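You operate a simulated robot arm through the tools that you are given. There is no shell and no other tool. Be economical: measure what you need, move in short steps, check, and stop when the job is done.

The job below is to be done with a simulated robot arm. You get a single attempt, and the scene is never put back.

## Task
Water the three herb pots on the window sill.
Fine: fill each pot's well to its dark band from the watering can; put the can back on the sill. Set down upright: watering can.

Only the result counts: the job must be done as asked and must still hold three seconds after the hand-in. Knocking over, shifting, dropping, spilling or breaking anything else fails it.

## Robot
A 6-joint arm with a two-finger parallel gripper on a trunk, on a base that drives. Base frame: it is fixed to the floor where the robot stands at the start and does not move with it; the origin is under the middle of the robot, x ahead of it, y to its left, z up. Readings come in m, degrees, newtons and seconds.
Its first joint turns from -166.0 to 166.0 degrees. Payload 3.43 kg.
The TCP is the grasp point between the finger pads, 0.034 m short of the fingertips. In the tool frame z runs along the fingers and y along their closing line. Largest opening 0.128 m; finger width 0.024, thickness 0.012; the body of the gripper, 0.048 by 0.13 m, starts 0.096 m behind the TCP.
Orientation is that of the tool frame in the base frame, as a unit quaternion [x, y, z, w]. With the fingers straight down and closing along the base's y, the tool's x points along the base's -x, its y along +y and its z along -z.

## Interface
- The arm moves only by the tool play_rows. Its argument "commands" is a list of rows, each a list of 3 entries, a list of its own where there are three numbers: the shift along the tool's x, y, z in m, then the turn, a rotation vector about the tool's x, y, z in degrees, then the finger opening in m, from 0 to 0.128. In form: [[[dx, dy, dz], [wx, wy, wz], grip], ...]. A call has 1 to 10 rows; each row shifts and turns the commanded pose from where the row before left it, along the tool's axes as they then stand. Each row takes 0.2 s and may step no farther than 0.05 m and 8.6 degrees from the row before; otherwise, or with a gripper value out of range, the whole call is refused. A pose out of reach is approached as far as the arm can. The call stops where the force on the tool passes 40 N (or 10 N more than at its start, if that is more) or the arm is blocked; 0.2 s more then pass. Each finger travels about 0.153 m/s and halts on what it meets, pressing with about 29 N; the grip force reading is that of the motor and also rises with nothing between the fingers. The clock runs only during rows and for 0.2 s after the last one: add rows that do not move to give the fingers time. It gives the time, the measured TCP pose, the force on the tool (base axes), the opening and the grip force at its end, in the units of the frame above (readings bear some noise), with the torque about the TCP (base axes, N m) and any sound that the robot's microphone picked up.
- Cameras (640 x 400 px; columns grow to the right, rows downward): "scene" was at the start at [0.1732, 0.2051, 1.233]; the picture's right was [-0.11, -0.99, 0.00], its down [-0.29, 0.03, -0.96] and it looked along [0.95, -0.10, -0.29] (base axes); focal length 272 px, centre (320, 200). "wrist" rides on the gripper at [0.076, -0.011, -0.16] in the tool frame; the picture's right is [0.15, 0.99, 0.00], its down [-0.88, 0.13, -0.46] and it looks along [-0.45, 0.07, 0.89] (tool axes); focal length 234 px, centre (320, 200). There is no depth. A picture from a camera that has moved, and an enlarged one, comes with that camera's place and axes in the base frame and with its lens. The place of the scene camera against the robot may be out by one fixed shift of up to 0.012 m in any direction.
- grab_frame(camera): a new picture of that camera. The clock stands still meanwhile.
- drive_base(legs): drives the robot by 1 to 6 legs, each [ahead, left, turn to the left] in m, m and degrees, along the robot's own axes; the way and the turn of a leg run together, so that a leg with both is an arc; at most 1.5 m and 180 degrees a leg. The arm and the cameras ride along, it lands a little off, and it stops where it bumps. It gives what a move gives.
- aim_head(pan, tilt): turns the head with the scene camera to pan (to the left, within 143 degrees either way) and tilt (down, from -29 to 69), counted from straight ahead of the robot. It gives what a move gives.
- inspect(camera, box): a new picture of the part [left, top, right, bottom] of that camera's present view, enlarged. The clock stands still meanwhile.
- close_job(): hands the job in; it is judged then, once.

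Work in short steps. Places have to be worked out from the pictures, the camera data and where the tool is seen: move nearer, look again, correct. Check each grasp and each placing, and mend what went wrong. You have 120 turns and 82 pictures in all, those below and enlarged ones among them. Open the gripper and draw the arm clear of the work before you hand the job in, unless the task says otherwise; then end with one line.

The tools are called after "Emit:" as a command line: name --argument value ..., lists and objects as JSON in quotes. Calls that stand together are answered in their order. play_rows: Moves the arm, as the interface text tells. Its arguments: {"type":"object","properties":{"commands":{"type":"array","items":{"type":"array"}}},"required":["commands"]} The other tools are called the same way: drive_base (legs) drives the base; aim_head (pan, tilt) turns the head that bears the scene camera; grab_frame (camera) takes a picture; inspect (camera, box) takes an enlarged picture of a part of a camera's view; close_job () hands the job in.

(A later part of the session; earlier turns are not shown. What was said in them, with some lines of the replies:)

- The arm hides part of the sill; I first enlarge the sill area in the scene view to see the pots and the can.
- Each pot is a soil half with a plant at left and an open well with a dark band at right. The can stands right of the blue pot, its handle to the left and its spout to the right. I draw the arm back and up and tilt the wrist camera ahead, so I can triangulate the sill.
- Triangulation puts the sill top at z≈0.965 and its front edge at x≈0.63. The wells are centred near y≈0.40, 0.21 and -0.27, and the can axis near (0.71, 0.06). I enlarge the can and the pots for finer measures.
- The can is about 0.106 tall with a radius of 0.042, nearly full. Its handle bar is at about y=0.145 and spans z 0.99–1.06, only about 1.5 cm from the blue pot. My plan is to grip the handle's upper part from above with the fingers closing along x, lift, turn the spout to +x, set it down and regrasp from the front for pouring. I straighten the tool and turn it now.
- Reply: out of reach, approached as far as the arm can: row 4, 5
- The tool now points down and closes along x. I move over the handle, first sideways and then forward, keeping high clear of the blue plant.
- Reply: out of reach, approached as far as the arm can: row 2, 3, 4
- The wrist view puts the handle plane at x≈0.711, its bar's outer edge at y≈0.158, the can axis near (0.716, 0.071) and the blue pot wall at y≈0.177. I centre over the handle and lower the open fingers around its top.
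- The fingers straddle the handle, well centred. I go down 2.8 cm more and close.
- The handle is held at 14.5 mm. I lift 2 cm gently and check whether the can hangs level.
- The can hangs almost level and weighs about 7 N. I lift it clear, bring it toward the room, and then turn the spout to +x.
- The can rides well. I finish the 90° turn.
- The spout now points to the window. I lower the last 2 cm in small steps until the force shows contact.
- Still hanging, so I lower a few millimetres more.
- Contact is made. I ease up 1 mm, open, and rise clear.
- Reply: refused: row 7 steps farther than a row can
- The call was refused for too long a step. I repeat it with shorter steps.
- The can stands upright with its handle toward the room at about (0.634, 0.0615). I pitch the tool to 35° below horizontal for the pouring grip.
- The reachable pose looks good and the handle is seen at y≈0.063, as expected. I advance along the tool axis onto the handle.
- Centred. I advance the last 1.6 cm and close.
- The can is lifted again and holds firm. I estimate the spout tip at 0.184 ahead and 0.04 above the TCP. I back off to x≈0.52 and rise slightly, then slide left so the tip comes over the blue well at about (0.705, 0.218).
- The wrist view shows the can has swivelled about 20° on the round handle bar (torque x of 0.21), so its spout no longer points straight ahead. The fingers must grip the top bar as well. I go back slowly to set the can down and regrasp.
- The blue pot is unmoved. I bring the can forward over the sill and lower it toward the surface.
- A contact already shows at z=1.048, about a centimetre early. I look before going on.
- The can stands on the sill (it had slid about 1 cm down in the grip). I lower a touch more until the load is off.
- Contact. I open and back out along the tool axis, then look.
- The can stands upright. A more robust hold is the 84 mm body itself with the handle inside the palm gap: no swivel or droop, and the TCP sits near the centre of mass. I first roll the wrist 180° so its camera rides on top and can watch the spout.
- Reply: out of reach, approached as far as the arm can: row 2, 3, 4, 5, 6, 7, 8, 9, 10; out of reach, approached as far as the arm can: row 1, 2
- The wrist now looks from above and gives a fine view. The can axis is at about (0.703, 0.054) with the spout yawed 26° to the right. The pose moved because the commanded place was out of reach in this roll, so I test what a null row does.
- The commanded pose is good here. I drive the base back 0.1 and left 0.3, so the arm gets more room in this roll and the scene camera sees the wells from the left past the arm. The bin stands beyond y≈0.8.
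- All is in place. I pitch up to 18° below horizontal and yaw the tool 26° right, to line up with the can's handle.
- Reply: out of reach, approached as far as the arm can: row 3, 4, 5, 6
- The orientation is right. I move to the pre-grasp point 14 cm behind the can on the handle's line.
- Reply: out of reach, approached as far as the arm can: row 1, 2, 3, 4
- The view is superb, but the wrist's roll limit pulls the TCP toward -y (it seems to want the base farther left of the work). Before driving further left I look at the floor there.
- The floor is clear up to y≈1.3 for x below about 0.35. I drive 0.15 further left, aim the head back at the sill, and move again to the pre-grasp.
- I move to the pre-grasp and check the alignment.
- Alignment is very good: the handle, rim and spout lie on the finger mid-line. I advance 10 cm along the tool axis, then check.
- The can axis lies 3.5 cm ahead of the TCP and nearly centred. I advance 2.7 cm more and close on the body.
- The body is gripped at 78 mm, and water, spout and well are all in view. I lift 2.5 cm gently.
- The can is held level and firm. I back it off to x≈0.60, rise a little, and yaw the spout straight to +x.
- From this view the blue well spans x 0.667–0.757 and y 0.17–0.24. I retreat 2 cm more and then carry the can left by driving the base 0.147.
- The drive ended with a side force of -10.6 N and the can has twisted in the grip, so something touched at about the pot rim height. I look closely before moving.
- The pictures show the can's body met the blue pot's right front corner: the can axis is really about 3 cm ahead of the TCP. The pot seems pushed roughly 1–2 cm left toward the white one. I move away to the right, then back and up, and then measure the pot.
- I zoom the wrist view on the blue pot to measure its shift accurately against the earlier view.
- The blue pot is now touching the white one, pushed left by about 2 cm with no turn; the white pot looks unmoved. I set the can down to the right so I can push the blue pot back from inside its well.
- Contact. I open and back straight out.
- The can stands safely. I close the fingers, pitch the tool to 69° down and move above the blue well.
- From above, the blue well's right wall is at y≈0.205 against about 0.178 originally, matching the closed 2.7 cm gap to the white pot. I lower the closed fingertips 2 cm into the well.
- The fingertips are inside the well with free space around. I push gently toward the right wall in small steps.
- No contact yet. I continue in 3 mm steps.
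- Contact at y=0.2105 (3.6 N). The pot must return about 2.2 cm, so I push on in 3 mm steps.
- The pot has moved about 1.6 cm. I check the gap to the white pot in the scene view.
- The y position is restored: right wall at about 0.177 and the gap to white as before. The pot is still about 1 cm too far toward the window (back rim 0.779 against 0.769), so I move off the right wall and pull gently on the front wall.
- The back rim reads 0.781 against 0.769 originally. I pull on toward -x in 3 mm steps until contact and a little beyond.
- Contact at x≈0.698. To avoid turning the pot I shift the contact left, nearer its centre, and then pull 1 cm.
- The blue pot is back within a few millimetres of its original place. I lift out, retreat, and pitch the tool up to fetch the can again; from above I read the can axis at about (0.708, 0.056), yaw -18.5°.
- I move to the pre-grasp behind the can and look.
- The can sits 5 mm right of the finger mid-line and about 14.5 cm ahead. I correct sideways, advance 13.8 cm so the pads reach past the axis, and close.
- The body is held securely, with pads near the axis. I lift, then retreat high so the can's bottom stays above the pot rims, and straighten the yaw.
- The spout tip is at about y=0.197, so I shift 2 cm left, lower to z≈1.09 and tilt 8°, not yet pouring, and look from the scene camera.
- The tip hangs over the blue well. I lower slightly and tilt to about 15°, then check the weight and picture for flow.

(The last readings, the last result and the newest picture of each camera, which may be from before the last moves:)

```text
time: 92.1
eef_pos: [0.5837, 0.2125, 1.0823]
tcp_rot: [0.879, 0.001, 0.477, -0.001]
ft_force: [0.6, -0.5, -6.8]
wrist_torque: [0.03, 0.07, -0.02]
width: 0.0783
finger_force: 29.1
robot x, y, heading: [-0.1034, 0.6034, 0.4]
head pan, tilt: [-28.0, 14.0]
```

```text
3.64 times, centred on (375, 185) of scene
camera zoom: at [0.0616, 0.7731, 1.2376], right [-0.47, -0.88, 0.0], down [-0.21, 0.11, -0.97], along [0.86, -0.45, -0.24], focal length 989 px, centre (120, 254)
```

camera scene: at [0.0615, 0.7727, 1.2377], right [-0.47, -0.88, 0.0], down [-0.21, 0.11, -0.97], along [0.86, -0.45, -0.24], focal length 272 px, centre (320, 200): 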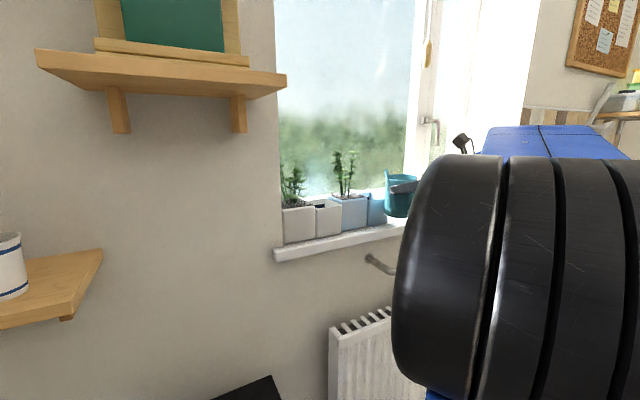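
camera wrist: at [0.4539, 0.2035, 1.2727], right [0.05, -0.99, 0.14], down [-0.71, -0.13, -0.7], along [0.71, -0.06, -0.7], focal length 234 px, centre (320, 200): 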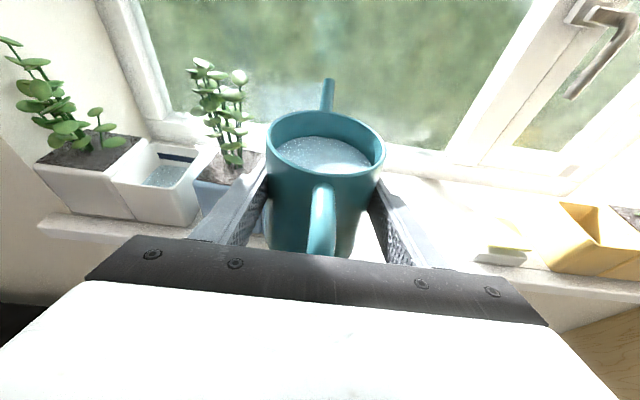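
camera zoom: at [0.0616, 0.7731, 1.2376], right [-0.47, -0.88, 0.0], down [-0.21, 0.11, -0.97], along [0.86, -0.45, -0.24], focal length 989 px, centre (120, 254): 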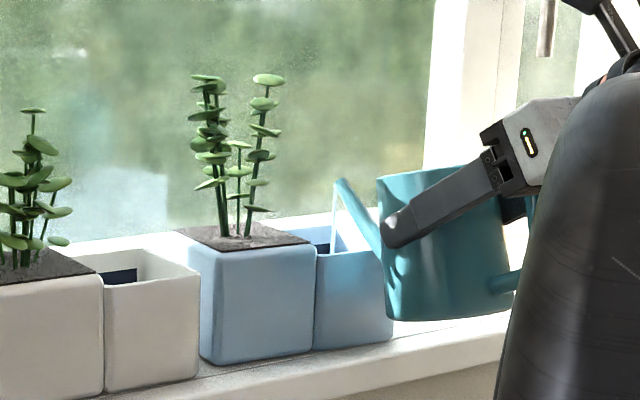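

Water is already flowing into the well. I hold for about a second and look at the well interior at higher zoom.

Emit:
play_rows --commands '[[[0, 0, 0], [0, 0, 0], 0.05], [[0, 0, 0], [0, 0, 0], 0.05], [[0, 0, 0], [0, 0, 0], 0.05], [[0, 0, 0], [0, 0, 0], 0.05]]'

Emit:
inspect --camera "scene" --box '[365, 180, 413, 210]'

```text
time: 93.1
eef_pos: [0.5849, 0.2139, 1.0825]
tcp_rot: [0.879, 0.0, 0.477, -0.001]
ft_force: [0.2, -0.5, -6.8]
wrist_torque: [0.01, 0.09, -0.02]
width: 0.0785
finger_force: 28.8
robot x, y, heading: [-0.1027, 0.6046, -0.0]
head pan, tilt: [-28.0, 14.0]
```

```text
13.33 times, centred on (389, 195) of scene
camera zoom: at [0.0616, 0.7731, 1.2376], right [-0.47, -0.88, 0.0], down [-0.21, 0.11, -0.97], along [0.86, -0.45, -0.24], focal length 3627 px, centre (-600, 267)
```

zoom: 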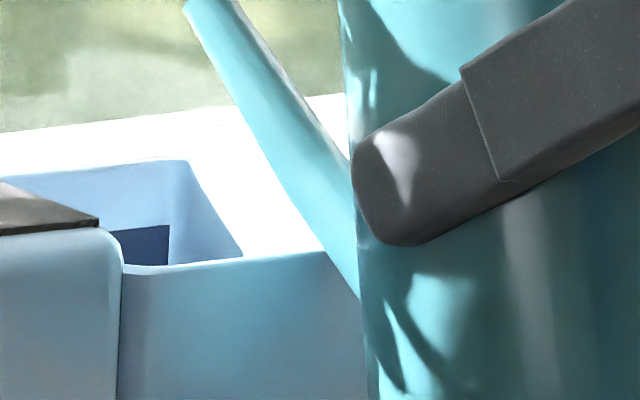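

The flow stopped by itself: the water level equalised with the tip, so the tilt angle meters the water (about 7–8 ml per degree). I tilt 4° more, wait, and look again.

Emit:
play_rows --commands '[[[0, 0, 0], [0, -2, 0], 0.05], [[0, 0, 0], [0, -2, 0], 0.05], [[0, 0, 0], [0, 0, 0], 0.05], [[0, 0, 0], [0, 0, 0], 0.05], [[0, 0, 0], [0, 0, 0], 0.05], [[0, 0, 0], [0, 0, 0], 0.05], [[0, 0, 0], [0, 0, 0], 0.05]]'

Emit:
inspect --camera "scene" --box '[365, 180, 413, 210]'

```text
time: 94.7
eef_pos: [0.5835, 0.2124, 1.0827]
tcp_rot: [0.895, 0.001, 0.446, -0.001]
ft_force: [-0.4, 0.0, -5.9]
wrist_torque: [-0.03, 0.01, 0.02]
width: 0.0784
finger_force: 28.9
robot x, y, heading: [-0.1036, 0.6026, 0.1]
head pan, tilt: [-28.0, 14.0]
```

```text
13.33 times, centred on (389, 195) of scene
camera zoom: at [0.0615, 0.7731, 1.2377], right [-0.47, -0.88, 0.0], down [-0.21, 0.11, -0.97], along [0.86, -0.45, -0.24], focal length 3627 px, centre (-600, 267)
```

zoom: 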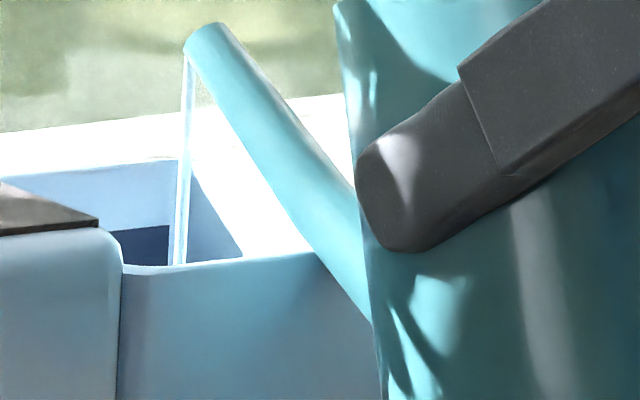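

A thin stream is still running. I hold until it ends and read the weight.

Emit:
play_rows --commands '[[[0, 0, 0], [0, 0, 0], 0.05], [[0, 0, 0], [0, 0, 0], 0.05], [[0, 0, 0], [0, 0, 0], 0.05], [[0, 0, 0], [0, 0, 0], 0.05], [[0, 0, 0], [0, 0, 0], 0.05]]'

Emit:
play_rows --commands '[[[0, 0, 0], [0, 0, 0], 0.05]]'

Emit:
play_rows --commands '[[[0, 0, 0], [0, 0, 0], 0.05]]'

Emit:
inspect --camera "scene" --box '[365, 180, 413, 210]'

```text
time: 95.9
eef_pos: [0.5827, 0.2136, 1.0822]
tcp_rot: [0.895, 0.001, 0.446, -0.001]
ft_force: [-1.8, 0.0, -5.9]
wrist_torque: [0.01, 0.01, -0.04]
width: 0.0784
finger_force: 29.1
robot x, y, heading: [-0.0974, 0.6037, -0.3]
head pan, tilt: [-28.0, 14.0]
```

```text
time: 96.3
eef_pos: [0.5832, 0.2143, 1.0812]
tcp_rot: [0.895, 0.001, 0.446, -0.001]
ft_force: [-0.5, 0.8, -5.2]
wrist_torque: [0.0, -0.01, 0.07]
width: 0.0785
finger_force: 29.3
robot x, y, heading: [-0.0998, 0.6005, 0.2]
head pan, tilt: [-28.0, 14.0]
```

```text
time: 96.7
eef_pos: [0.5842, 0.2117, 1.0817]
tcp_rot: [0.895, 0.001, 0.447, -0.001]
ft_force: [-0.3, -0.3, -5.8]
wrist_torque: [0.05, -0.01, 0.02]
width: 0.0787
finger_force: 29.5
robot x, y, heading: [-0.1021, 0.6046, -0.1]
head pan, tilt: [-28.0, 14.0]
```

```text
13.33 times, centred on (389, 195) of scene
camera zoom: at [0.0615, 0.7731, 1.2377], right [-0.47, -0.88, 0.0], down [-0.21, 0.11, -0.97], along [0.86, -0.45, -0.24], focal length 3627 px, centre (-600, 267)
```

zoom: 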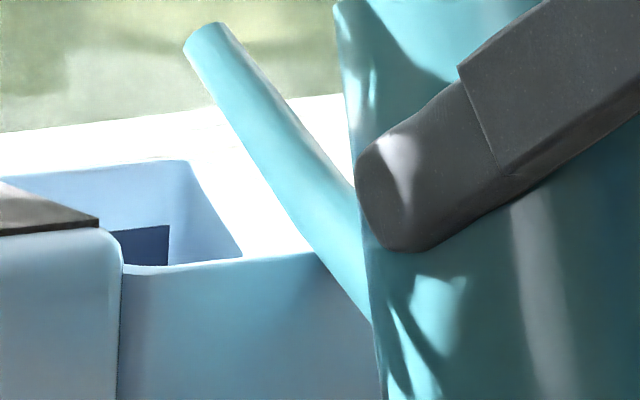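

About 100 ml went in and the flow has ended. I tilt the can back level, raise and retreat it, then carry it left in front of the white pot, from where the wrist camera can also see the blue well's level.

Emit:
play_rows --commands '[[[0, 0, 0], [0, 8, 0], 0.05], [[0, 0, 0], [0, 8, 0], 0.05], [[0.0109, 0, -0.0274], [0, 0, 0], 0.05], [[0.0109, 0, -0.0274], [0, 0, 0], 0.05], [[0.0109, 0, -0.0274], [0, 0, 0], 0.05], [[0, 0, 0], [0, 0, 0], 0.05]]'

Emit:
drive_base --legs '[[0, 0.1, 0]]'

Emit:
play_rows --commands '[[[0, -0.01, 0], [0, 0, 0], 0.05], [[0, -0.018, 0], [0, 0, 0], 0.05], [[0, -0.018, 0], [0, 0, 0], 0.05], [[0, -0.018, 0], [0, 0, 0], 0.05], [[0, -0.014, 0], [0, 0, 0], 0.05], [[0, -0.007, 0], [0, 0, 0], 0.05], [[0, 0, 0], [0, 0, 0], 0.05]]'

Emit:
grab_frame --camera "wrist"

```text
time: 98.1
eef_pos: [0.5203, 0.213, 1.1428]
tcp_rot: [0.824, 0.001, 0.566, -0.001]
ft_force: [-0.1, -0.4, -7.3]
wrist_torque: [-0.01, 0.12, 0.02]
width: 0.0785
finger_force: 29.1
robot x, y, heading: [-0.1003, 0.6048, 0.1]
head pan, tilt: [-28.0, 14.0]
```

```text
time: 99.3
eef_pos: [0.5201, 0.3147, 1.1426]
tcp_rot: [0.824, 0.001, 0.567, -0.001]
ft_force: [1.1, -0.4, -6.7]
wrist_torque: [0.02, 0.14, -0.01]
width: 0.0786
finger_force: 28.9
robot x, y, heading: [-0.1018, 0.7019, 0.3]
head pan, tilt: [-28.0, 14.0]
```

```text
time: 100.9
eef_pos: [0.5191, 0.399, 1.1432]
tcp_rot: [0.824, 0.001, 0.567, -0.002]
ft_force: [-0.3, 0.4, -6.9]
wrist_torque: [0.03, 0.13, 0.03]
width: 0.0784
finger_force: 29.1
robot x, y, heading: [-0.1007, 0.6994, 0.5]
head pan, tilt: [-28.0, 14.0]
```

```text
13 pictures are left
camera wrist: at [0.3979, 0.4099, 1.2696], right [0.06, -0.99, 0.14], down [-0.74, -0.13, -0.66], along [0.67, -0.06, -0.74], focal length 234 px, centre (320, 200)
```

wrist: 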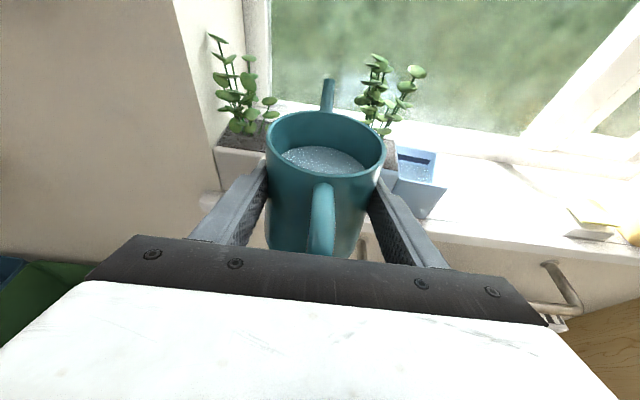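

The blue well is visible. I zoom in on its band and level.

Emit:
inspect --camera "wrist" --box '[385, 138, 453, 180]'

```text
9.41 times, centred on (419, 159) of wrist
camera zoom: at [0.3979, 0.4099, 1.2696], right [0.06, -0.99, 0.14], down [-0.74, -0.13, -0.66], along [0.67, -0.06, -0.74], focal length 2204 px, centre (-612, 586)
```

zoom: 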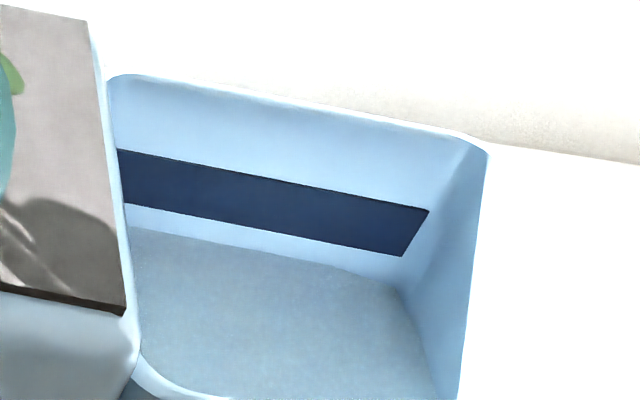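

The level is still about 7 mm below the band; roughly 60 ml more is needed there and about 86 ml in an untouched well. I do the white well first: forward, down, and tilt to 17°, just before flow.

Emit:
play_rows --commands '[[[0.0115, -0.004, 0.0299], [0, 0, 0], 0.05], [[0.0115, 0, 0.0299], [0, 0, 0], 0.05], [[-0.0234, 0, 0.009], [0, 0, 0], 0.05], [[-0.0234, 0, 0.009], [0, 0, 0], 0.05], [[0, 0, 0], [0, -7, 0], 0.05], [[0, 0, 0], [0, -7, 0], 0.05], [[0, 0, 0], [0, 0, 0], 0.05]]'

Emit:
inspect --camera "scene" --box '[260, 110, 440, 240]'

```text
time: 102.5
eef_pos: [0.585, 0.4031, 1.0923]
tcp_rot: [0.887, 0.001, 0.462, -0.001]
ft_force: [0.9, 0.5, -6.8]
wrist_torque: [-0.02, 0.03, 0.0]
width: 0.078
finger_force: 29.2
robot x, y, heading: [-0.1014, 0.7009, 0.1]
head pan, tilt: [-28.0, 14.0]
```

```text
3.08 times, centred on (350, 175) of scene
camera zoom: at [0.0612, 0.8739, 1.2376], right [-0.47, -0.88, 0.0], down [-0.21, 0.11, -0.97], along [0.86, -0.45, -0.24], focal length 837 px, centre (228, 277)
```

zoom: 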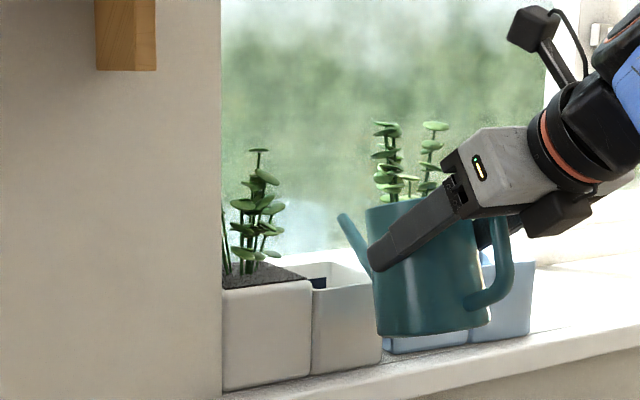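

The tip is over the white well. I pour in 2° increments with pauses up to 25°, then to 28.5°.

Emit:
play_rows --commands '[[[0, 0, 0], [0, -2, 0], 0.05], [[0, 0, 0], [0, -2, 0], 0.05], [[0, 0, 0], [0, 0, 0], 0.05], [[0, 0, 0], [0, 0, 0], 0.05], [[0, 0, 0], [0, -2, 0], 0.05], [[0, 0, 0], [0, 0, 0], 0.05], [[0, 0, 0], [0, 0, 0], 0.05], [[0, 0, 0], [0, -2, 0], 0.05], [[0, 0, 0], [0, 0, 0], 0.05]]'

Emit:
inspect --camera "scene" --box '[335, 155, 399, 205]'

```text
time: 104.5
eef_pos: [0.5841, 0.404, 1.0919]
tcp_rot: [0.917, 0.001, 0.399, -0.001]
ft_force: [-0.4, 0.8, -7.2]
wrist_torque: [-0.01, 0.0, 0.02]
width: 0.0783
finger_force: 28.7
robot x, y, heading: [-0.1043, 0.7009, 0.1]
head pan, tilt: [-28.0, 14.0]
```

```text
8.00 times, centred on (367, 180) of scene
camera zoom: at [0.0612, 0.8738, 1.2376], right [-0.47, -0.88, 0.0], down [-0.21, 0.11, -0.97], along [0.86, -0.45, -0.24], focal length 2176 px, centre (-56, 360)
```

zoom: 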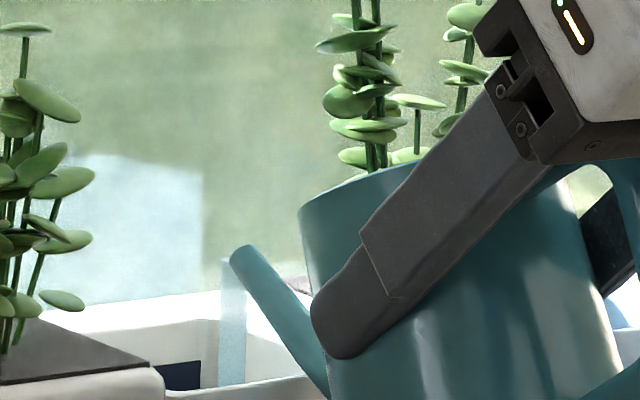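

A good stream falls well inside the white well. I let it run and go on to 28.5°.

Emit:
play_rows --commands '[[[0, 0, 0], [0, 0, 0], 0.05], [[0, 0, 0], [0, 0, 0], 0.05], [[0, 0, 0], [0, -2, 0], 0.05], [[0, 0, 0], [0, 0, 0], 0.05], [[0, 0, 0], [0, 0, 0], 0.05], [[0, 0, 0], [0, -1, 0], 0.05], [[0, 0, 0], [0, 0, 0], 0.05], [[0, 0, 0], [0, 0, 0], 0.05], [[0, 0, 0], [0, 0, 0], 0.05], [[0, 0, 0], [0, 0, 0], 0.05]]'

Emit:
play_rows --commands '[[[0, 0, 0], [0, 0, 0], 0.05], [[0, 0, 0], [0, 0, 0], 0.05], [[0, 0, 0], [0, 0, 0], 0.05], [[0, 0, 0], [0, 0, 0], 0.05], [[0, 0, 0], [0, 0, 0], 0.05], [[0, 0, 0], [0, 0, 0], 0.05], [[0, 0, 0], [0, 0, 0], 0.05]]'

Emit:
inspect --camera "scene" --box '[335, 155, 399, 205]'

```text
time: 106.7
eef_pos: [0.5838, 0.403, 1.0912]
tcp_rot: [0.927, 0.002, 0.375, -0.001]
ft_force: [-0.3, -0.9, -6.8]
wrist_torque: [0.0, 0.0, 0.0]
width: 0.0785
finger_force: 29.0
robot x, y, heading: [-0.1016, 0.7063, 0.2]
head pan, tilt: [-28.0, 14.0]
```

```text
time: 108.3
eef_pos: [0.5836, 0.4033, 1.0923]
tcp_rot: [0.927, 0.002, 0.376, -0.001]
ft_force: [0.0, 0.6, -6.3]
wrist_torque: [0.02, 0.06, 0.03]
width: 0.0782
finger_force: 28.8
robot x, y, heading: [-0.1018, 0.7029, 0.2]
head pan, tilt: [-28.0, 14.0]
```

```text
8.00 times, centred on (367, 180) of scene
camera zoom: at [0.0612, 0.8738, 1.2376], right [-0.47, -0.88, 0.0], down [-0.21, 0.11, -0.97], along [0.86, -0.45, -0.24], focal length 2176 px, centre (-56, 360)
```

zoom: 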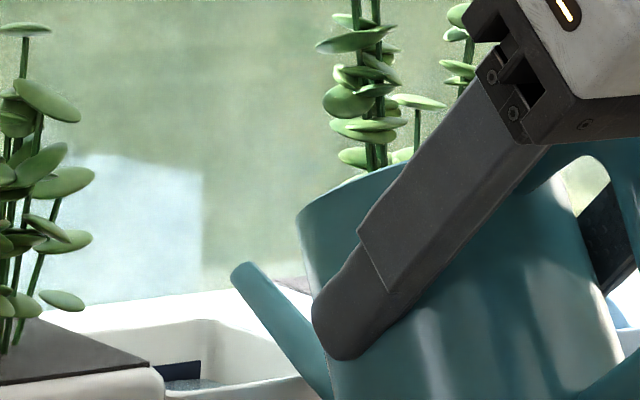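

The white level now stands well inside the dark band. I tilt back, retreat, and carry the can right to the blue well again.

Emit:
play_rows --commands '[[[0, 0, 0], [0, 8, 0], 0.05], [[0, 0, 0], [0, 8, 0], 0.05], [[0.005, 0, -0.0279], [0, 0, 0], 0.05], [[0.005, 0, -0.0279], [0, 0, 0], 0.05], [[0.005, 0, -0.0279], [0, 0, 0], 0.05], [[0, 0, 0], [0, 0, 0], 0.05]]'

Emit:
drive_base --legs '[[0, -0.1, 0]]'

Emit:
play_rows --commands '[[[0, 0.01, 0], [0, 0, 0], 0.05], [[0, 0.018, 0], [0, 0, 0], 0.05], [[0, 0.02, 0], [0, 0, 0], 0.05], [[0, 0.018, 0], [0, 0, 0], 0.05], [[0, 0.014, 0], [0, 0, 0], 0.05], [[0, 0.008, 0], [0, 0, 0], 0.05], [[0, 0, 0], [0, 0, 0], 0.05]]'

```text
time: 109.7
eef_pos: [0.5166, 0.4046, 1.1475]
tcp_rot: [0.866, 0.002, 0.5, -0.002]
ft_force: [-0.6, -0.5, -6.6]
wrist_torque: [0.02, 0.11, 0.02]
width: 0.0782
finger_force: 29.8
robot x, y, heading: [-0.1013, 0.7021, 0.2]
head pan, tilt: [-28.0, 14.0]
```

```text
time: 110.8
eef_pos: [0.519, 0.3036, 1.1468]
tcp_rot: [0.866, 0.002, 0.5, -0.002]
ft_force: [-0.2, 0.4, -6.9]
wrist_torque: [0.02, 0.09, -0.02]
width: 0.0783
finger_force: 28.8
robot x, y, heading: [-0.1013, 0.6067, 0.3]
head pan, tilt: [-28.0, 14.0]
```

```text
time: 112.4
eef_pos: [0.5183, 0.2177, 1.1472]
tcp_rot: [0.867, 0.003, 0.499, -0.002]
ft_force: [-0.3, 0.3, -6.9]
wrist_torque: [-0.05, 0.1, 0.03]
width: 0.0785
finger_force: 28.8
robot x, y, heading: [-0.1014, 0.6073, 1.0]
head pan, tilt: [-28.0, 14.0]
```

At y=0.218. I move forward, down, and tilt to 26°, still below the flow angle.

Emit:
play_rows --commands '[[[0.0162, 0.003, 0.0281], [0, 0, 0], 0.05], [[0.0162, 0, 0.0281], [0, 0, 0], 0.05], [[-0.0216, 0, 0.0125], [0, 0, 0], 0.05], [[-0.0216, 0, 0.0125], [0, 0, 0], 0.05], [[0, 0, 0], [0, -7, 0], 0.05], [[0, 0, 0], [0, -7, 0], 0.05], [[0, 0, 0], [0, 0, 0], 0.05]]'

Emit:
inspect --camera "scene" --box '[310, 130, 440, 240]'

```text
time: 114.0
eef_pos: [0.5838, 0.214, 1.096]
tcp_rot: [0.921, 0.002, 0.39, -0.001]
ft_force: [-0.2, 0.7, -6.3]
wrist_torque: [0.02, 0.03, 0.05]
width: 0.0784
finger_force: 28.8
robot x, y, heading: [-0.0997, 0.6024, 0.4]
head pan, tilt: [-28.0, 14.0]
```

```text
3.64 times, centred on (375, 185) of scene
camera zoom: at [0.0612, 0.7739, 1.2377], right [-0.47, -0.89, 0.0], down [-0.21, 0.11, -0.97], along [0.86, -0.45, -0.24], focal length 989 px, centre (120, 254)
```

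zoom: 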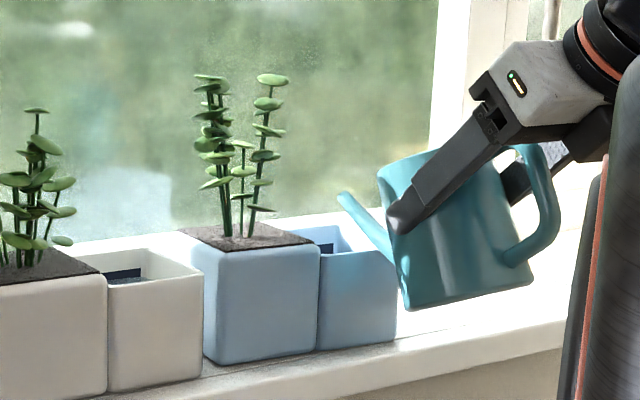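

All good. I pour in steps up to 32°, wait for the flow to end, and check the level.

Emit:
play_rows --commands '[[[0, 0, 0], [0, -2, 0], 0.05], [[0, 0, 0], [0, 0, 0], 0.05], [[0, 0, 0], [0, -2, 0], 0.05], [[0, 0, 0], [0, 0, 0], 0.05], [[0, 0, 0], [0, 0, 0], 0.05], [[0, 0, 0], [0, -2, 0], 0.05], [[0, 0, 0], [0, 0, 0], 0.05], [[0, 0, 0], [0, 0, 0], 0.05], [[0, 0, 0], [0, 0, 0], 0.05], [[0, 0, 0], [0, 0, 0], 0.05]]'

Emit:
play_rows --commands '[[[0, 0, 0], [0, 0, 0], 0.05], [[0, 0, 0], [0, 0, 0], 0.05], [[0, 0, 0], [0, 0, 0], 0.05], [[0, 0, 0], [0, 0, 0], 0.05], [[0, 0, 0], [0, 0, 0], 0.05], [[0, 0, 0], [0, 0, 0], 0.05]]'

Emit:
inspect --camera "scene" --box '[365, 180, 413, 210]'

```text
time: 116.2
eef_pos: [0.5834, 0.2146, 1.0972]
tcp_rot: [0.94, 0.003, 0.341, -0.003]
ft_force: [-3.0, 1.1, 0.6]
wrist_torque: [0.01, -0.46, 0.04]
width: 0.0785
finger_force: 29.3
robot x, y, heading: [-0.1009, 0.6004, 0.2]
head pan, tilt: [-28.0, 14.0]
```

```text
time: 117.6
eef_pos: [0.5836, 0.2146, 1.0972]
tcp_rot: [0.94, 0.003, 0.341, -0.001]
ft_force: [-4.5, 1.1, -0.1]
wrist_torque: [0.06, -0.34, 0.11]
width: 0.0786
finger_force: 29.1
robot x, y, heading: [-0.0987, 0.6025, 0.3]
head pan, tilt: [-28.0, 14.0]
```

```text
13.33 times, centred on (389, 195) of scene
camera zoom: at [0.0609, 0.774, 1.2377], right [-0.47, -0.89, 0.0], down [-0.21, 0.11, -0.97], along [0.86, -0.45, -0.24], focal length 3627 px, centre (-600, 267)
```

zoom: 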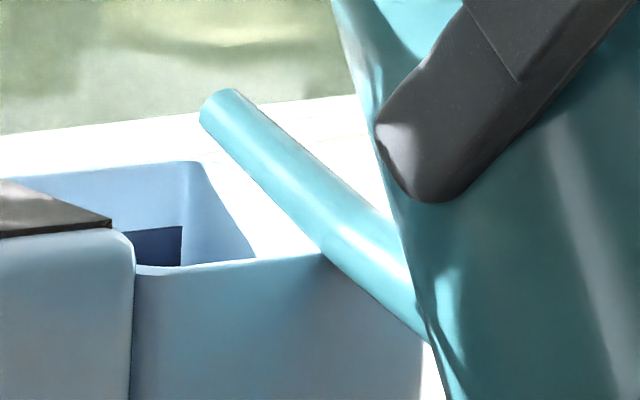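

The upward load (Fz≈0) shows the spout resting on the pot's front rim at this tilt. I raise the can 2 cm at once and look again.

Emit:
play_rows --commands '[[[0.0064, 0, -0.0077], [0, 0, 0], 0.05], [[0.0064, 0, -0.0077], [0, 0, 0], 0.05], [[0, 0, 0], [0, 0, 0], 0.05], [[0, 0, 0], [0, 0, 0], 0.05]]'

Emit:
inspect --camera "scene" --box '[345, 165, 425, 215]'

```text
time: 118.6
eef_pos: [0.5849, 0.2131, 1.117]
tcp_rot: [0.939, 0.003, 0.343, -0.001]
ft_force: [-0.5, 0.0, -6.8]
wrist_torque: [-0.01, -0.03, 0.0]
width: 0.0784
finger_force: 28.5
robot x, y, heading: [-0.1009, 0.6056, 0.3]
head pan, tilt: [-28.0, 14.0]
```

```text
8.00 times, centred on (385, 190) of scene
camera zoom: at [0.0613, 0.7739, 1.2377], right [-0.47, -0.89, 0.0], down [-0.21, 0.11, -0.97], along [0.86, -0.45, -0.24], focal length 2176 px, centre (-200, 280)
```

zoom: 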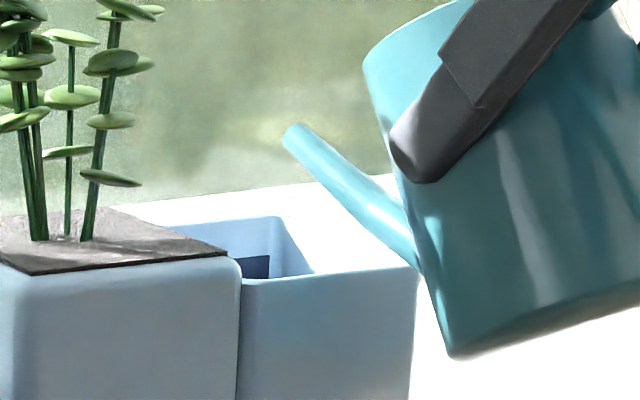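

Clear of the rim again, and the can has not slipped. The water is still at the band's lower edge or below, so I tilt 1.5° more, wait and look.

Emit:
play_rows --commands '[[[0, 0, 0], [0, -1.5, 0], 0.05], [[0, 0, 0], [0, 0, 0], 0.05], [[0, 0, 0], [0, 0, 0], 0.05], [[0, 0, 0], [0, 0, 0], 0.05], [[0, 0, 0], [0, 0, 0], 0.05], [[0, 0, 0], [0, 0, 0], 0.05], [[0, 0, 0], [0, 0, 0], 0.05], [[0, 0, 0], [0, 0, 0], 0.05], [[0, 0, 0], [0, 0, 0], 0.05], [[0, 0, 0], [0, 0, 0], 0.05]]'

Emit:
inspect --camera "scene" --box '[361, 187, 393, 207]'

```text
time: 120.8
eef_pos: [0.5849, 0.2153, 1.1168]
tcp_rot: [0.944, 0.003, 0.33, -0.002]
ft_force: [-0.8, 0.3, -7.2]
wrist_torque: [0.02, 0.03, -0.01]
width: 0.0785
finger_force: 28.8
robot x, y, heading: [-0.1001, 0.6005, 0.3]
head pan, tilt: [-28.0, 14.0]
```

```text
16.00 times, centred on (377, 197) of scene
camera zoom: at [0.0613, 0.7739, 1.2377], right [-0.47, -0.89, 0.0], down [-0.21, 0.11, -0.97], along [0.86, -0.45, -0.24], focal length 4353 px, centre (-592, 248)
```

zoom: 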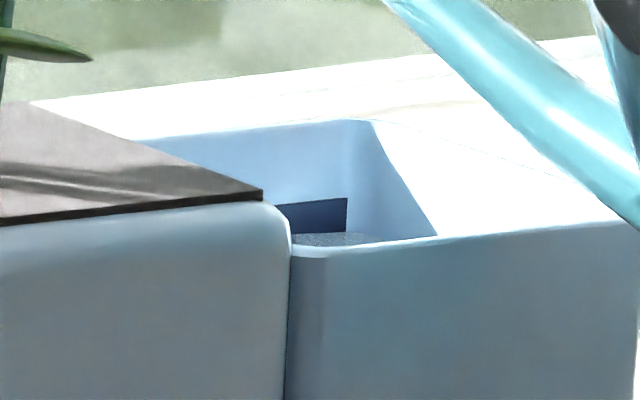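

The blue level is now about a third up into its band: done. I tilt back, retreat, and drive right 0.477 m so the yellow well gets the same relative geometry.

Emit:
play_rows --commands '[[[0, 0, 0], [0, 8, 0], 0.05], [[0, 0, 0], [0, 8, 0], 0.05], [[-0.0067, 0, -0.0352], [0, 0, 0], 0.05], [[-0.0067, 0, -0.0352], [0, 0, 0], 0.05], [[0, 0, 0], [0, 0, 0], 0.05]]'

Emit:
drive_base --legs '[[0, -0.24, 0], [0, -0.237, 0]]'

Emit:
grab_frame --camera "wrist"

```text
time: 122.0
eef_pos: [0.517, 0.2137, 1.1476]
tcp_rot: [0.889, 0.002, 0.458, -0.002]
ft_force: [0.4, 0.9, -7.9]
wrist_torque: [-0.03, 0.08, -0.04]
width: 0.0782
finger_force: 29.0
robot x, y, heading: [-0.103, 0.602, 0.4]
head pan, tilt: [-28.0, 14.0]
```

```text
time: 125.2
eef_pos: [0.5225, -0.2671, 1.1488]
tcp_rot: [0.889, 0.003, 0.458, -0.002]
ft_force: [0.7, -0.4, -6.9]
wrist_torque: [0.01, 0.09, 0.02]
width: 0.0781
finger_force: 28.8
robot x, y, heading: [-0.0969, 0.1201, 0.2]
head pan, tilt: [-28.0, 14.0]
```

```text
4 pictures are left
camera wrist: at [0.435, -0.2571, 1.3011], right [0.09, -0.99, 0.12], down [-0.88, -0.14, -0.45], along [0.46, -0.06, -0.88], focal length 234 px, centre (320, 200)
```

wrist: 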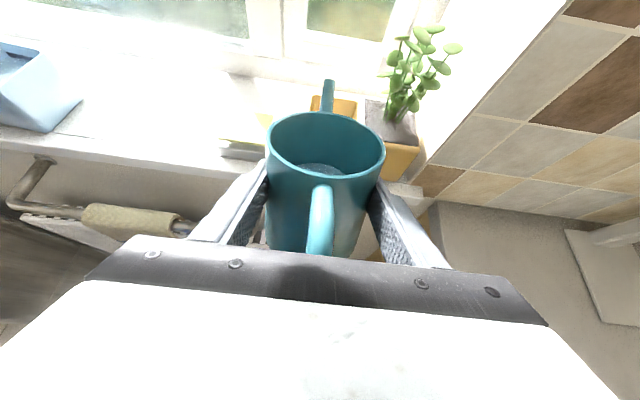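

The yellow well's back rim spans y -0.242 to -0.318, so its centre is at about y=-0.28. I shift 1.3 cm right, move forward, lower a little, tilt to 31° (below the flow angle) and check from the scene camera.

Emit:
play_rows --commands '[[[0, 0.0065, 0], [0, 0, 0], 0.05], [[0, 0.0065, 0], [0, 0, 0], 0.05], [[0.016, 0, 0.0224], [0, 0, 0], 0.05], [[0.016, 0, 0.0224], [0, 0, 0], 0.05], [[-0.0163, 0, 0.0116], [0, 0, 0], 0.05], [[0, 0, 0], [0, -7, 0], 0.05], [[0, 0, 0], [0, -6.5, 0], 0.05], [[0, 0, 0], [0, 0, 0], 0.05]]'

Emit:
inspect --camera "scene" --box '[310, 130, 440, 240]'

```text
time: 127.0
eef_pos: [0.5762, -0.279, 1.1275]
tcp_rot: [0.937, 0.003, 0.35, -0.002]
ft_force: [-0.1, 0.1, -7.7]
wrist_torque: [0.01, -0.02, -0.03]
width: 0.0782
finger_force: 29.2
robot x, y, heading: [-0.0971, 0.1212, 0.6]
head pan, tilt: [-28.0, 14.0]
```

```text
3.64 times, centred on (375, 185) of scene
camera zoom: at [0.0637, 0.2922, 1.2377], right [-0.46, -0.89, 0.0], down [-0.21, 0.11, -0.97], along [0.86, -0.45, -0.24], focal length 989 px, centre (120, 254)
```

zoom: 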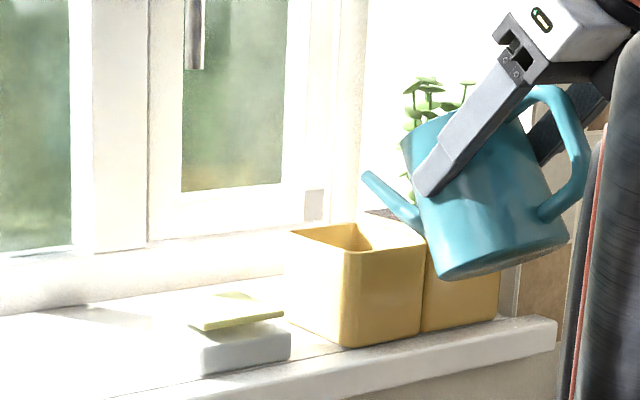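

The tip is over the yellow well but only about 1 cm inside the front wall. I move 1.3 cm further in, then pour in steps toward 39°.

Emit:
play_rows --commands '[[[0.0098, 0, 0.0085], [0, 0, 0], 0.05], [[0, 0, 0], [0, -2, 0], 0.05], [[0, 0, 0], [0, -2, 0], 0.05], [[0, 0, 0], [0, 0, 0], 0.05], [[0, 0, 0], [0, 0, 0], 0.05], [[0, 0, 0], [0, -2, 0], 0.05], [[0, 0, 0], [0, 0, 0], 0.05], [[0, 0, 0], [0, 0, 0], 0.05], [[0, 0, 0], [0, -1, 0], 0.05], [[0, 0, 0], [0, 0, 0], 0.05]]'

Emit:
play_rows --commands '[[[0, 0, 0], [0, 0, 0], 0.05], [[0, 0, 0], [0, -1, 0], 0.05], [[0, 0, 0], [0, 0, 0], 0.05], [[0, 0, 0], [0, 0, 0], 0.05], [[0, 0, 0], [0, 0, 0], 0.05], [[0, 0, 0], [0, 0, 0], 0.05], [[0, 0, 0], [0, 0, 0], 0.05], [[0, 0, 0], [0, 0, 0], 0.05], [[0, 0, 0], [0, 0, 0], 0.05], [[0, 0, 0], [0, 0, 0], 0.05]]'

Emit:
inspect --camera "scene" --box '[344, 170, 424, 220]'

```text
time: 129.2
eef_pos: [0.591, -0.2799, 1.1277]
tcp_rot: [0.956, 0.004, 0.292, -0.002]
ft_force: [-1.0, -0.4, -6.8]
wrist_torque: [0.01, -0.03, 0.02]
width: 0.0783
finger_force: 28.8
robot x, y, heading: [-0.0984, 0.118, 0.5]
head pan, tilt: [-28.0, 14.0]
```

```text
time: 131.4
eef_pos: [0.5904, -0.2804, 1.1279]
tcp_rot: [0.959, 0.004, 0.284, -0.002]
ft_force: [0.1, -0.6, -7.2]
wrist_torque: [0.01, -0.04, -0.04]
width: 0.0784
finger_force: 29.1
robot x, y, heading: [-0.1022, 0.119, 0.6]
head pan, tilt: [-28.0, 14.0]
```

```text
8.00 times, centred on (384, 195) of scene
camera zoom: at [0.0637, 0.2922, 1.2377], right [-0.46, -0.89, 0.0], down [-0.21, 0.11, -0.97], along [0.86, -0.45, -0.24], focal length 2176 px, centre (-192, 240)
```

zoom: 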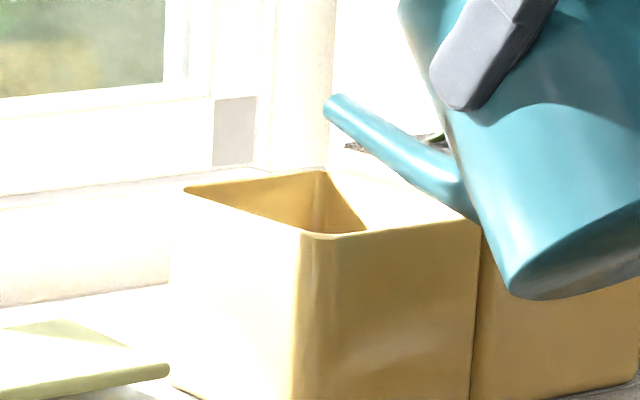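

The flow has ended at 39°. In this pot, which stands turned around, the band must be on the hidden front wall. From the geometry I reckon 64 ml poured against about 82 ml in the other wells, so I tilt 1.7° more and let it drain.

Emit:
play_rows --commands '[[[0, 0, 0], [0, -1.7, 0], 0.05], [[0, 0, 0], [0, 0, 0], 0.05], [[0, 0, 0], [0, 0, 0], 0.05], [[0, 0, 0], [0, 0, 0], 0.05], [[0, 0, 0], [0, 0, 0], 0.05], [[0, 0, 0], [0, 0, 0], 0.05], [[0, 0, 0], [0, 0, 0], 0.05], [[0, 0, 0], [0, 0, 0], 0.05], [[0, 0, 0], [0, 0, 0], 0.05], [[0, 0, 0], [0, 0, 0], 0.05]]'

```text
time: 133.6
eef_pos: [0.5905, -0.2797, 1.129]
tcp_rot: [0.963, 0.004, 0.27, -0.002]
ft_force: [0.1, 0.0, -7.0]
wrist_torque: [0.04, -0.07, 0.0]
width: 0.0781
finger_force: 29.0
robot x, y, heading: [-0.0976, 0.1196, 0.7]
head pan, tilt: [-28.0, 14.0]
```

Done pouring. I tilt the can back upright, retreat and rise, then drive left 0.33 m toward the can's place.

Emit:
play_rows --commands '[[[0, 0, 0], [0, 8, 0], 0.05], [[0, 0, 0], [0, 8, 0], 0.05], [[0, 0, 0], [0, 8.2, 0], 0.05], [[0, 0, 0], [0, 8.2, 0], 0.05], [[0, 0, 0], [0, 8.2, 0], 0.05], [[0.0042, 0, -0.0356], [0, 0, 0], 0.05], [[0.0042, 0, -0.0356], [0, 0, 0], 0.05], [[0, 0, 0], [0, 0, 0], 0.05]]'

Emit:
drive_base --legs '[[0, 0.33, 0]]'

```text
time: 135.4
eef_pos: [0.5235, -0.2789, 1.1576]
tcp_rot: [0.81, 0.003, 0.587, -0.004]
ft_force: [-0.8, 0.3, -7.3]
wrist_torque: [-0.05, 0.15, 0.0]
width: 0.0786
finger_force: 28.7
robot x, y, heading: [-0.0942, 0.1205, 0.3]
head pan, tilt: [-28.0, 14.0]
```

```text
time: 137.6
eef_pos: [0.5229, 0.0456, 1.1578]
tcp_rot: [0.81, 0.002, 0.587, -0.002]
ft_force: [-0.2, -0.1, -6.5]
wrist_torque: [-0.03, 0.14, 0.0]
width: 0.0785
finger_force: 29.0
robot x, y, heading: [-0.1005, 0.4457, 0.2]
head pan, tilt: [-28.0, 14.0]
```

The can is level at y=0.046. I move forward over the sill and lower it to just above the surface.

Emit:
play_rows --commands '[[[0.0127, 0, 0.0392], [0, 0, 0], 0.05], [[0.0127, 0, 0.0392], [0, 0, 0], 0.05], [[0.0127, 0, 0.0392], [0, 0, 0], 0.05], [[0.0127, 0, 0.0392], [0, 0, 0], 0.05], [[-0.0285, 0, 0.0093], [0, 0, 0], 0.05], [[-0.0285, 0, 0.0093], [0, 0, 0], 0.05], [[-0.0285, 0, 0.0093], [0, 0, 0], 0.05], [[-0.0285, 0, 0.0093], [0, 0, 0], 0.05], [[-0.0048, 0, 0.0015], [0, 0, 0], 0.05], [[0, 0, 0], [0, 0, 0], 0.05]]'

Emit:
play_rows --commands '[[[-0.0029, 0, 0.0009], [0, 0, 0], 0.05], [[-0.0019, 0, 0.0006], [0, 0, 0], 0.05], [[0, 0, 0], [0, 0, 0], 0.05]]'

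```text
time: 139.8
eef_pos: [0.6865, 0.0453, 1.0324]
tcp_rot: [0.81, 0.001, 0.587, -0.002]
ft_force: [0.3, -1.0, -6.6]
wrist_torque: [-0.06, 0.18, 0.0]
width: 0.0785
finger_force: 29.4
robot x, y, heading: [-0.1023, 0.4469, 0.3]
head pan, tilt: [-28.0, 14.0]
```

```text
time: 140.6
eef_pos: [0.6864, 0.0457, 1.0271]
tcp_rot: [0.81, 0.001, 0.587, -0.002]
ft_force: [0.6, -0.2, -6.4]
wrist_torque: [0.0, 0.16, 0.03]
width: 0.0782
finger_force: 28.6
robot x, y, heading: [-0.0964, 0.4495, -0.1]
head pan, tilt: [-28.0, 14.0]
```

Still hanging at 1.027. I go on down in 1.5 mm steps.

Emit:
play_rows --commands '[[[-0.0014, 0, 0.0005], [0, 0, 0], 0.05], [[-0.0014, 0, 0.0005], [0, 0, 0], 0.05], [[0, 0, 0], [0, 0, 0], 0.05]]'

```text
time: 141.4
eef_pos: [0.686, 0.0466, 1.0266]
tcp_rot: [0.809, 0.003, 0.588, -0.002]
ft_force: [3.8, -7.6, 17.6]
wrist_torque: [-0.41, -0.62, -0.2]
width: 0.0784
finger_force: 28.8
robot x, y, heading: [-0.0999, 0.4462, 0.1]
head pan, tilt: [-28.0, 14.0]
```

Contact. I ease up, open, and back straight out along the tool axis.

Emit:
play_rows --commands '[[[0.0012, 0, -0.0004], [0, 0, 0], 0.05], [[0, 0, 0], [0, 0, 0], 0.08], [[0, 0, 0], [0, 0, 0], 0.1], [[0, 0, 0], [0, 0, 0], 0.115], [[0, 0, -0.02], [0, 0, 0], 0.115], [[0, 0, -0.045], [0, 0, 0], 0.115], [[0, 0, -0.045], [0, 0, 0], 0.115], [[0, 0, -0.045], [0, 0, 0], 0.115], [[0, 0, 0], [0, 0, 0], 0.115]]'

Emit:
grab_frame --camera "wrist"

```text
time: 143.4
eef_pos: [0.5407, 0.0489, 1.0743]
tcp_rot: [0.81, 0.002, 0.587, -0.002]
ft_force: [0.5, 0.0, -0.1]
wrist_torque: [0.02, 0.02, -0.05]
width: 0.115
finger_force: 0.0
robot x, y, heading: [-0.0995, 0.4471, 0.2]
head pan, tilt: [-28.0, 14.0]
```

```text
1 pictures are left
camera wrist: at [0.4107, 0.0589, 1.1954], right [0.05, -0.99, 0.14], down [-0.71, -0.13, -0.7], along [0.71, -0.06, -0.7], focal length 234 px, centre (320, 200)
```

wrist: 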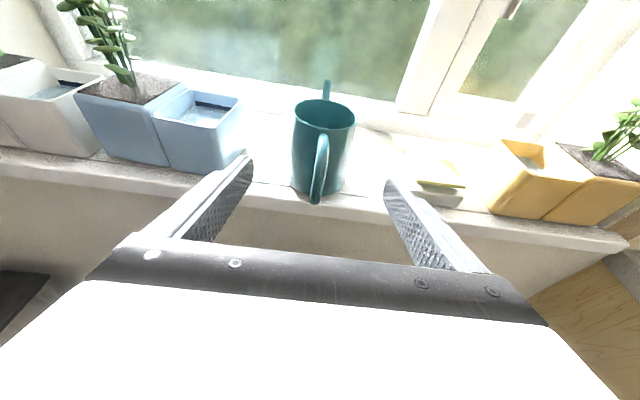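

The can stands upright on the sill with the pots in place. I have one picture left: I raise the arm, drive in front of the yellow well, and use the picture to compare its water depth with the others.

Emit:
play_rows --commands '[[[0.0285, 0, -0.0093], [0, 0, 0], 0.08], [[0.0285, 0, -0.0093], [0, 0, 0], 0.05], [[0.0285, 0, -0.0093], [0, 0, 0], 0.03], [[0, 0, 0], [0, 0, 0], 0.03]]'

Emit:
drive_base --legs '[[0, -0.29, 0]]'

```text
time: 144.4
eef_pos: [0.5413, 0.0462, 1.1628]
tcp_rot: [0.81, 0.002, 0.587, -0.002]
ft_force: [0.0, -0.5, -0.1]
wrist_torque: [0.01, -0.01, 0.01]
width: 0.03
finger_force: 0.0
robot x, y, heading: [-0.1037, 0.4499, 0.2]
head pan, tilt: [-28.0, 14.0]
```

```text
time: 146.4
eef_pos: [0.5434, -0.2457, 1.1636]
tcp_rot: [0.81, 0.003, 0.587, -0.003]
ft_force: [-0.2, -0.2, 0.4]
wrist_torque: [0.03, 0.01, -0.02]
width: 0.0299
finger_force: 0.0
robot x, y, heading: [-0.0988, 0.1539, 0.6]
head pan, tilt: [-28.0, 14.0]
```

The fingers would block the line of sight here, so I shift the hand 7.5 cm left and then take the last, enlarged picture.

Emit:
play_rows --commands '[[[0, -0.0375, 0], [0, 0, 0], 0.03], [[0, -0.0375, 0], [0, 0, 0], 0.03], [[0, 0, 0], [0, 0, 0], 0.03]]'

Emit:
inspect --camera "wrist" --box '[338, 145, 418, 195]'

```text
time: 147.2
eef_pos: [0.5425, -0.171, 1.1639]
tcp_rot: [0.81, 0.003, 0.587, -0.003]
ft_force: [-0.5, -0.5, 0.4]
wrist_torque: [0.0, 0.0, 0.0]
width: 0.0301
finger_force: 0.1
robot x, y, heading: [-0.095, 0.154, 0.6]
head pan, tilt: [-28.0, 14.0]
```

```text
8.00 times, centred on (378, 170) of wrist
camera zoom: at [0.4137, -0.1589, 1.2843], right [0.05, -0.99, 0.14], down [-0.71, -0.14, -0.7], along [0.71, -0.06, -0.71], focal length 1873 px, centre (-144, 440)
```

zoom: 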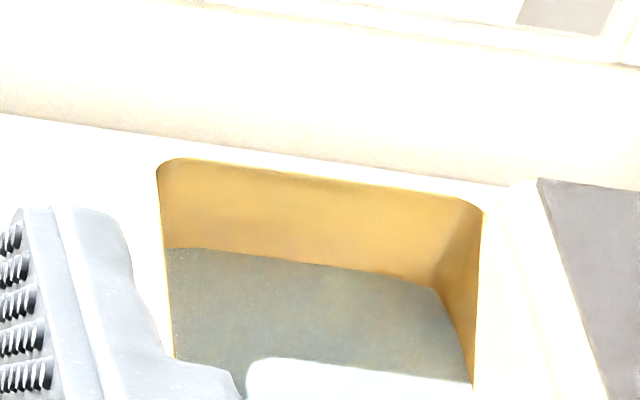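

The yellow waterline lies about 25 mm below the rim, against 17–29 mm for the band in the blue pot, and this agrees with my metered 81 ml. All three wells stand in their bands. I open the gripper, draw back from the sill and hand in.

Emit:
play_rows --commands '[[[0.009, 0, -0.03], [0, 0, 0], 0.05], [[0, 0, 0], [0, 0, 0], 0.1], [[0, 0, 0], [0, 0, 0], 0.1]]'

Emit:
drive_base --legs '[[-0.25, 0, 0]]'

Emit:
close_job

```text
time: 148.0
eef_pos: [0.5164, -0.1705, 1.1816]
tcp_rot: [0.81, 0.003, 0.587, -0.003]
ft_force: [0.2, -0.1, -1.5]
wrist_torque: [-0.03, 0.01, 0.0]
width: 0.0999
finger_force: 0.0
robot x, y, heading: [-0.0978, 0.1582, 0.4]
head pan, tilt: [-28.0, 14.0]
```

```text
time: 149.8
eef_pos: [0.2653, -0.1736, 1.1805]
tcp_rot: [0.81, 0.002, 0.587, -0.003]
ft_force: [0.3, 0.7, -0.4]
wrist_torque: [-0.01, 0.01, -0.02]
width: 0.0999
finger_force: 0.1
robot x, y, heading: [-0.3517, 0.1498, 0.5]
head pan, tilt: [-28.0, 14.0]
```

```text
The job is handed in.
```

I handed the job in: all three wells are filled and the can is upright on the sill, but I knocked the blue pot about 2.5 cm along the way and had to push it back (to within about 5 mm, by the pictures). The white and blue levels are visibly inside their bands. The yellow pot's band was out of view, so I judged that level by its depth below the rim, about 25 mm against the blue band's 17–29 mm.
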